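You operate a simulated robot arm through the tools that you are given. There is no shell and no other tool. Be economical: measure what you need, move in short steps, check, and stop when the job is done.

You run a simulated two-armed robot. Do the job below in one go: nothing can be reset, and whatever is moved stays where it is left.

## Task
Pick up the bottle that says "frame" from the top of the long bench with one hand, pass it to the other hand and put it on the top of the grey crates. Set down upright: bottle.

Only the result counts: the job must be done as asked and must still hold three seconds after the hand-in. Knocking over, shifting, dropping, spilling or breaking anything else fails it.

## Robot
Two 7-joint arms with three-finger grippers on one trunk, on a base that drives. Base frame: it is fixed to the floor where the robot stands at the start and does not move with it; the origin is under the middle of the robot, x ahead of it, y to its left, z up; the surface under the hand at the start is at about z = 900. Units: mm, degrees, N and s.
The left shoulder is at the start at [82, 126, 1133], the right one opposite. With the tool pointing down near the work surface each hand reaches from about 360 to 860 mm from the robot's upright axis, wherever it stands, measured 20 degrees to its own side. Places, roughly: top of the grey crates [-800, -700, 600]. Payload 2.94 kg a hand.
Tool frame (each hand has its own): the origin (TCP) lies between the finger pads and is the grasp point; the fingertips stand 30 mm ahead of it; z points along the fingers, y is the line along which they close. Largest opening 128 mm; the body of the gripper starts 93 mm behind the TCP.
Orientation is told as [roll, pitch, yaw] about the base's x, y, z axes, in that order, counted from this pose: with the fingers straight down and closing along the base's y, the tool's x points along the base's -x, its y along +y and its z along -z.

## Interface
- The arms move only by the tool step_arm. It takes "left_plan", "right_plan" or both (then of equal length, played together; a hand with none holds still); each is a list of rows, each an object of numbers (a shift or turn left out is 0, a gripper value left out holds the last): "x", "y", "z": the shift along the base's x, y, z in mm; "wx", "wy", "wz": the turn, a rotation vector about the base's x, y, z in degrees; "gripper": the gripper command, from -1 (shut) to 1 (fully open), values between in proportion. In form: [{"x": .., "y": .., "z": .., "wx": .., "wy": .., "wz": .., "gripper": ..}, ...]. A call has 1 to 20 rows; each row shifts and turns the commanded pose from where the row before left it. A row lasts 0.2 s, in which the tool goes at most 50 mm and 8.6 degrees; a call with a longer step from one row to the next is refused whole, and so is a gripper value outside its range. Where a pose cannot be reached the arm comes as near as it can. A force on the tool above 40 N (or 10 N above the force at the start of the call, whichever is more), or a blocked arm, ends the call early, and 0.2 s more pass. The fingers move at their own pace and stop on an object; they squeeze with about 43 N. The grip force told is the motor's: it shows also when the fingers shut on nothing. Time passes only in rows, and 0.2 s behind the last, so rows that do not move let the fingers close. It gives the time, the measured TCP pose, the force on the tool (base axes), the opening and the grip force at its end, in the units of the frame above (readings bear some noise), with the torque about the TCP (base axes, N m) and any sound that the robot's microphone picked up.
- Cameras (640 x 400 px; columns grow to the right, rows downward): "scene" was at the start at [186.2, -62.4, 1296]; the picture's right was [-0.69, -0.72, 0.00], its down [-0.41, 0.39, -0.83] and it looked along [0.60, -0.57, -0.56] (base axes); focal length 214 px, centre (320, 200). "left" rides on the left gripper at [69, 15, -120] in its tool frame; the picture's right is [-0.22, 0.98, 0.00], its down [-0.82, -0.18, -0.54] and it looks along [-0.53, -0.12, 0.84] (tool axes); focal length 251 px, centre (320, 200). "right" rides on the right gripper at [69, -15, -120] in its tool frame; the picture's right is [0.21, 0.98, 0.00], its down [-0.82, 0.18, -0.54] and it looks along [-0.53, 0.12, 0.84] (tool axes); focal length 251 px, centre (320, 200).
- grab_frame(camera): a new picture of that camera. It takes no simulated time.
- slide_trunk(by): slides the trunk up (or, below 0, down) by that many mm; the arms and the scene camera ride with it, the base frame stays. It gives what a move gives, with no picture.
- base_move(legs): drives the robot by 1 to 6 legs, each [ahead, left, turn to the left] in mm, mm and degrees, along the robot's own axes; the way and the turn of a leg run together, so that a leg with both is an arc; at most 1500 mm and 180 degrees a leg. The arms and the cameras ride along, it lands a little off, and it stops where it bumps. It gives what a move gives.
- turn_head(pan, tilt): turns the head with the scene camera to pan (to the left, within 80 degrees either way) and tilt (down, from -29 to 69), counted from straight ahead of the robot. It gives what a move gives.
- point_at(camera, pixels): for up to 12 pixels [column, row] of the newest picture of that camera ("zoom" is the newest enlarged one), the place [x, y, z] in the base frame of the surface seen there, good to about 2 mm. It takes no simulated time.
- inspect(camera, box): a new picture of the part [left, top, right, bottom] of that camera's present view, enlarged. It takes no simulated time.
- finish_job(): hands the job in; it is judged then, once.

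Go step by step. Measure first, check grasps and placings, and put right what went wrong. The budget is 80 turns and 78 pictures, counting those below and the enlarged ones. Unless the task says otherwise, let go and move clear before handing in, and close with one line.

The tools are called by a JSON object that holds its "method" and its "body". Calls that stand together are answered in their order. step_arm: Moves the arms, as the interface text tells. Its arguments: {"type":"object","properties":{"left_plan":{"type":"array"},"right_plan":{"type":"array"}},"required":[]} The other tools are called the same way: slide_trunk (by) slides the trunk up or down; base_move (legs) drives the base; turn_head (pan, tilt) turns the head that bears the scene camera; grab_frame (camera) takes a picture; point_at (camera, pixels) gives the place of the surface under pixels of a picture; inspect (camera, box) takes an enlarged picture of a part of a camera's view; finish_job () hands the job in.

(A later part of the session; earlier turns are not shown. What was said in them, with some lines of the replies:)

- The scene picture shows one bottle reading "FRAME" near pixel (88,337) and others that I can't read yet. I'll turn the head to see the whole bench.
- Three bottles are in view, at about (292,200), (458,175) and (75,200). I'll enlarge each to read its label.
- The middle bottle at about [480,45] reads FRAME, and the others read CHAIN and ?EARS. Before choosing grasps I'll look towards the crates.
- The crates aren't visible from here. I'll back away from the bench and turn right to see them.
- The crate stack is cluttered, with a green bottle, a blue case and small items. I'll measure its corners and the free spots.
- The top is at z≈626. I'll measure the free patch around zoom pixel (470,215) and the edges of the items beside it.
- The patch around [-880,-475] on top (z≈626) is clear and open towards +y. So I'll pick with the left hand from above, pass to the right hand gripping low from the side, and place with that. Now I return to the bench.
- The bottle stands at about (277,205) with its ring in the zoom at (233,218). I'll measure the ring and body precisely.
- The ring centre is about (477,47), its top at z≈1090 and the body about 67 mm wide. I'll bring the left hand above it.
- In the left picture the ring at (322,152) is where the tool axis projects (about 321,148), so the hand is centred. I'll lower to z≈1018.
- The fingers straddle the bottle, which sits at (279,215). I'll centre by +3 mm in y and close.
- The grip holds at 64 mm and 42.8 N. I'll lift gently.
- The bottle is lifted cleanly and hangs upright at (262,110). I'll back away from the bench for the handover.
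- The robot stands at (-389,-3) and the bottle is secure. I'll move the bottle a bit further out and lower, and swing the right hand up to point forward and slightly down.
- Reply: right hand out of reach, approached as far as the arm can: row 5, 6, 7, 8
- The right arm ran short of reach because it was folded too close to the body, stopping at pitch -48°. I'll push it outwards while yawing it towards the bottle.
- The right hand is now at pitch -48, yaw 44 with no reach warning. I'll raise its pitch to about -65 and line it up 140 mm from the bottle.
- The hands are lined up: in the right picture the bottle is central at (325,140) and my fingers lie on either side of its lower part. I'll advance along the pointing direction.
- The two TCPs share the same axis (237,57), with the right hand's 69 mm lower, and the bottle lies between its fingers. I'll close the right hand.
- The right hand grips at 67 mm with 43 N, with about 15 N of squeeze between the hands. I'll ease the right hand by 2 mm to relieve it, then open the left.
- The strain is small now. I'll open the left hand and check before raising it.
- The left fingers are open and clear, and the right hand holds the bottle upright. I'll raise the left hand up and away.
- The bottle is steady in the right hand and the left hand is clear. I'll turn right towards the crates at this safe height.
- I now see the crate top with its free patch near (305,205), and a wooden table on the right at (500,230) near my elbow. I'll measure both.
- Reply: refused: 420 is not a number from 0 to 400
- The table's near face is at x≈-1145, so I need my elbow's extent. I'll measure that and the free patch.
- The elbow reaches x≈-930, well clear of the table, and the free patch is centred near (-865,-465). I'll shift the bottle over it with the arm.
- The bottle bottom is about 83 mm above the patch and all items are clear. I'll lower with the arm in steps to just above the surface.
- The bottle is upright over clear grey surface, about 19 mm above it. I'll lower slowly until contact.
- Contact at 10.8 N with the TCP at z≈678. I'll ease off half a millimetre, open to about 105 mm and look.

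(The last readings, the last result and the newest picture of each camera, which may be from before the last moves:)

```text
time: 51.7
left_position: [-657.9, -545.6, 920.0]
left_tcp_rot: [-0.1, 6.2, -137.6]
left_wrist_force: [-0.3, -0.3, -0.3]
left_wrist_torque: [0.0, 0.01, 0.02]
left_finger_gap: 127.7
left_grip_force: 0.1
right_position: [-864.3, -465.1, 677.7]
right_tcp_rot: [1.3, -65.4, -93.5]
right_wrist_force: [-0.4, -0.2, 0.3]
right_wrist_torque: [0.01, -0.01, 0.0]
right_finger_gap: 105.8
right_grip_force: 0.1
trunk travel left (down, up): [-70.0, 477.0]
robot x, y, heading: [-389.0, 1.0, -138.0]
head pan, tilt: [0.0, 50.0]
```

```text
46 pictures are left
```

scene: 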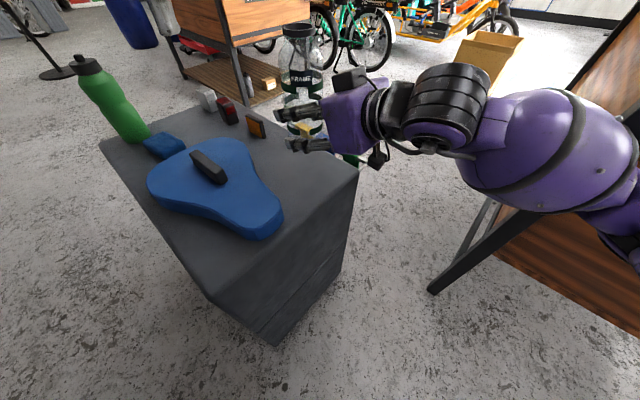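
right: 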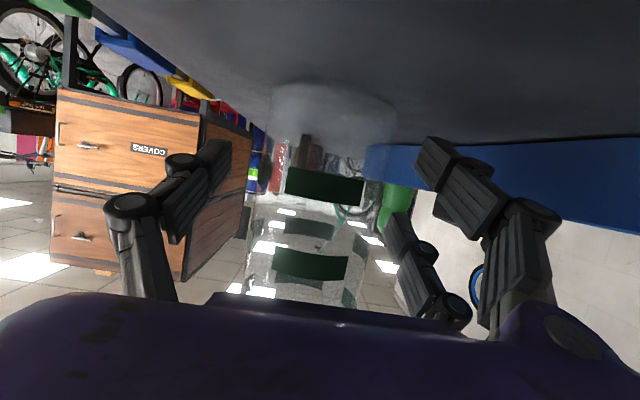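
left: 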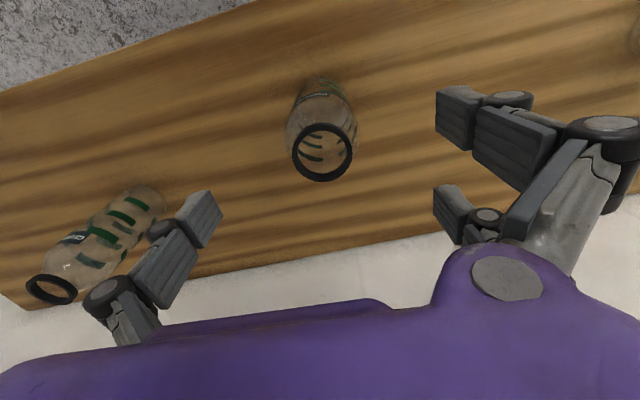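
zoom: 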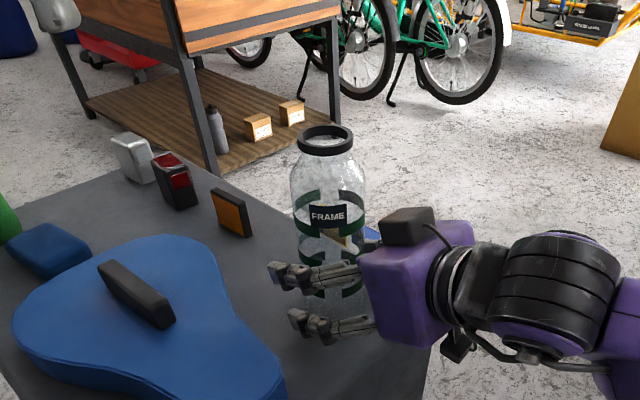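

The fingers are clear on both sides and the bottle stands upright on its own. I'll back the right hand out along its pointing line.

{"method": "step_arm", "body": {"right_plan": [{"x": 0.9, "y": 14, "z": 6.5}, {"x": 1.4, "y": 22.7, "z": 10.5}, {"x": 1.4, "y": 22.7, "z": 10.5}, {"x": 1.4, "y": 22.7, "z": 10.5}, {"x": 1.4, "y": 22.7, "z": 10.5}, {"x": 1.4, "y": 22.7, "z": 10.5}, {}]}}

{"method": "grab_frame", "body": {"camera": "scene"}}

```text
time: 53.3
left_position: [-659.1, -546.3, 920.6]
left_tcp_rot: [0.1, 6.2, -137.6]
left_wrist_force: [-0.5, -1.0, 0.7]
left_wrist_torque: [-0.02, -0.04, -0.01]
left_finger_gap: 128.0
left_grip_force: 0.1
right_position: [-859.7, -382.7, 713.9]
right_tcp_rot: [1.3, -65.3, -93.6]
right_wrist_force: [0.4, -0.6, -0.6]
right_wrist_torque: [0.0, -0.03, 0.01]
right_finger_gap: 105.7
right_grip_force: 0.1
right hand out of reach, approached as far as the arm can: row 5, 6
trunk travel left (down, up): [-70.0, 477.0]
robot x, y, heading: [-388.7, 0.3, -137.7]
head pan, tilt: [0.0, 50.0]
```

```text
45 pictures are left
```

scene: 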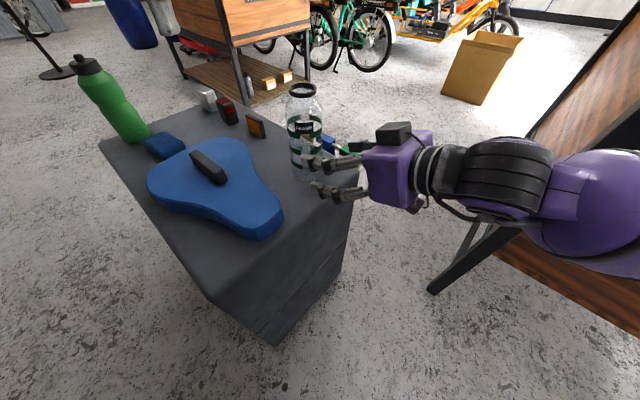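

The right hand hit its reach limit but its tips are about 20 mm clear of the bottle, which stands at (304,130). I'll drive the base straight back in +y for more room.

{"method": "base_move", "body": {"legs": [[-54, -59, 0]]}}

{"method": "inspect", "body": {"camera": "scene", "box": [60, 20, 420, 260]}}

{"method": "point_at", "body": {"camera": "zoom", "pixels": [[420, 140], [415, 220], [380, 300]]}}

```text
time: 54.5
left_position: [-655.1, -467.4, 921.3]
left_tcp_rot: [0.0, 6.1, -137.6]
left_wrist_force: [-0.5, -0.5, 0.6]
left_wrist_torque: [-0.03, -0.01, -0.03]
left_finger_gap: 128.1
left_grip_force: 0.0
right_position: [-858.5, -304.3, 714.0]
right_tcp_rot: [1.3, -65.3, -93.4]
right_wrist_force: [0.1, 0.8, 0.1]
right_wrist_torque: [-0.01, 0.02, 0.0]
right_finger_gap: 105.6
right_grip_force: 0.1
trunk travel left (down, up): [-70.0, 477.0]
robot x, y, heading: [-392.0, 79.0, -137.7]
head pan, tilt: [0.0, 50.0]
```

```text
1.67 times, centred on (240, 140) of scene
```

zoom: 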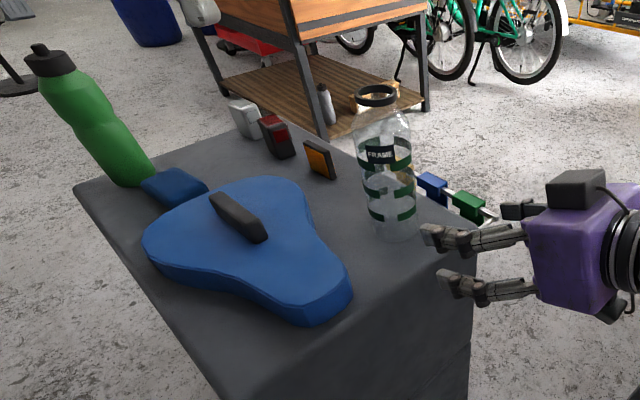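

```text
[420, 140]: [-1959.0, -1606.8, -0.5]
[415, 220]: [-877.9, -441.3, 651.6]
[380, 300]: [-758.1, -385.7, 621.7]
```

The FRAME bottle stands upright on the crate top at zoom (388,175), nothing else has moved, and both hands are clear. I'm handing in.

{"method": "finish_job", "body": {}}

```text
The job is handed in.
```

The "FRAME" bottle went from the left hand to the right and now stands upright on the grey crates; nothing else looked disturbed in the last picture.
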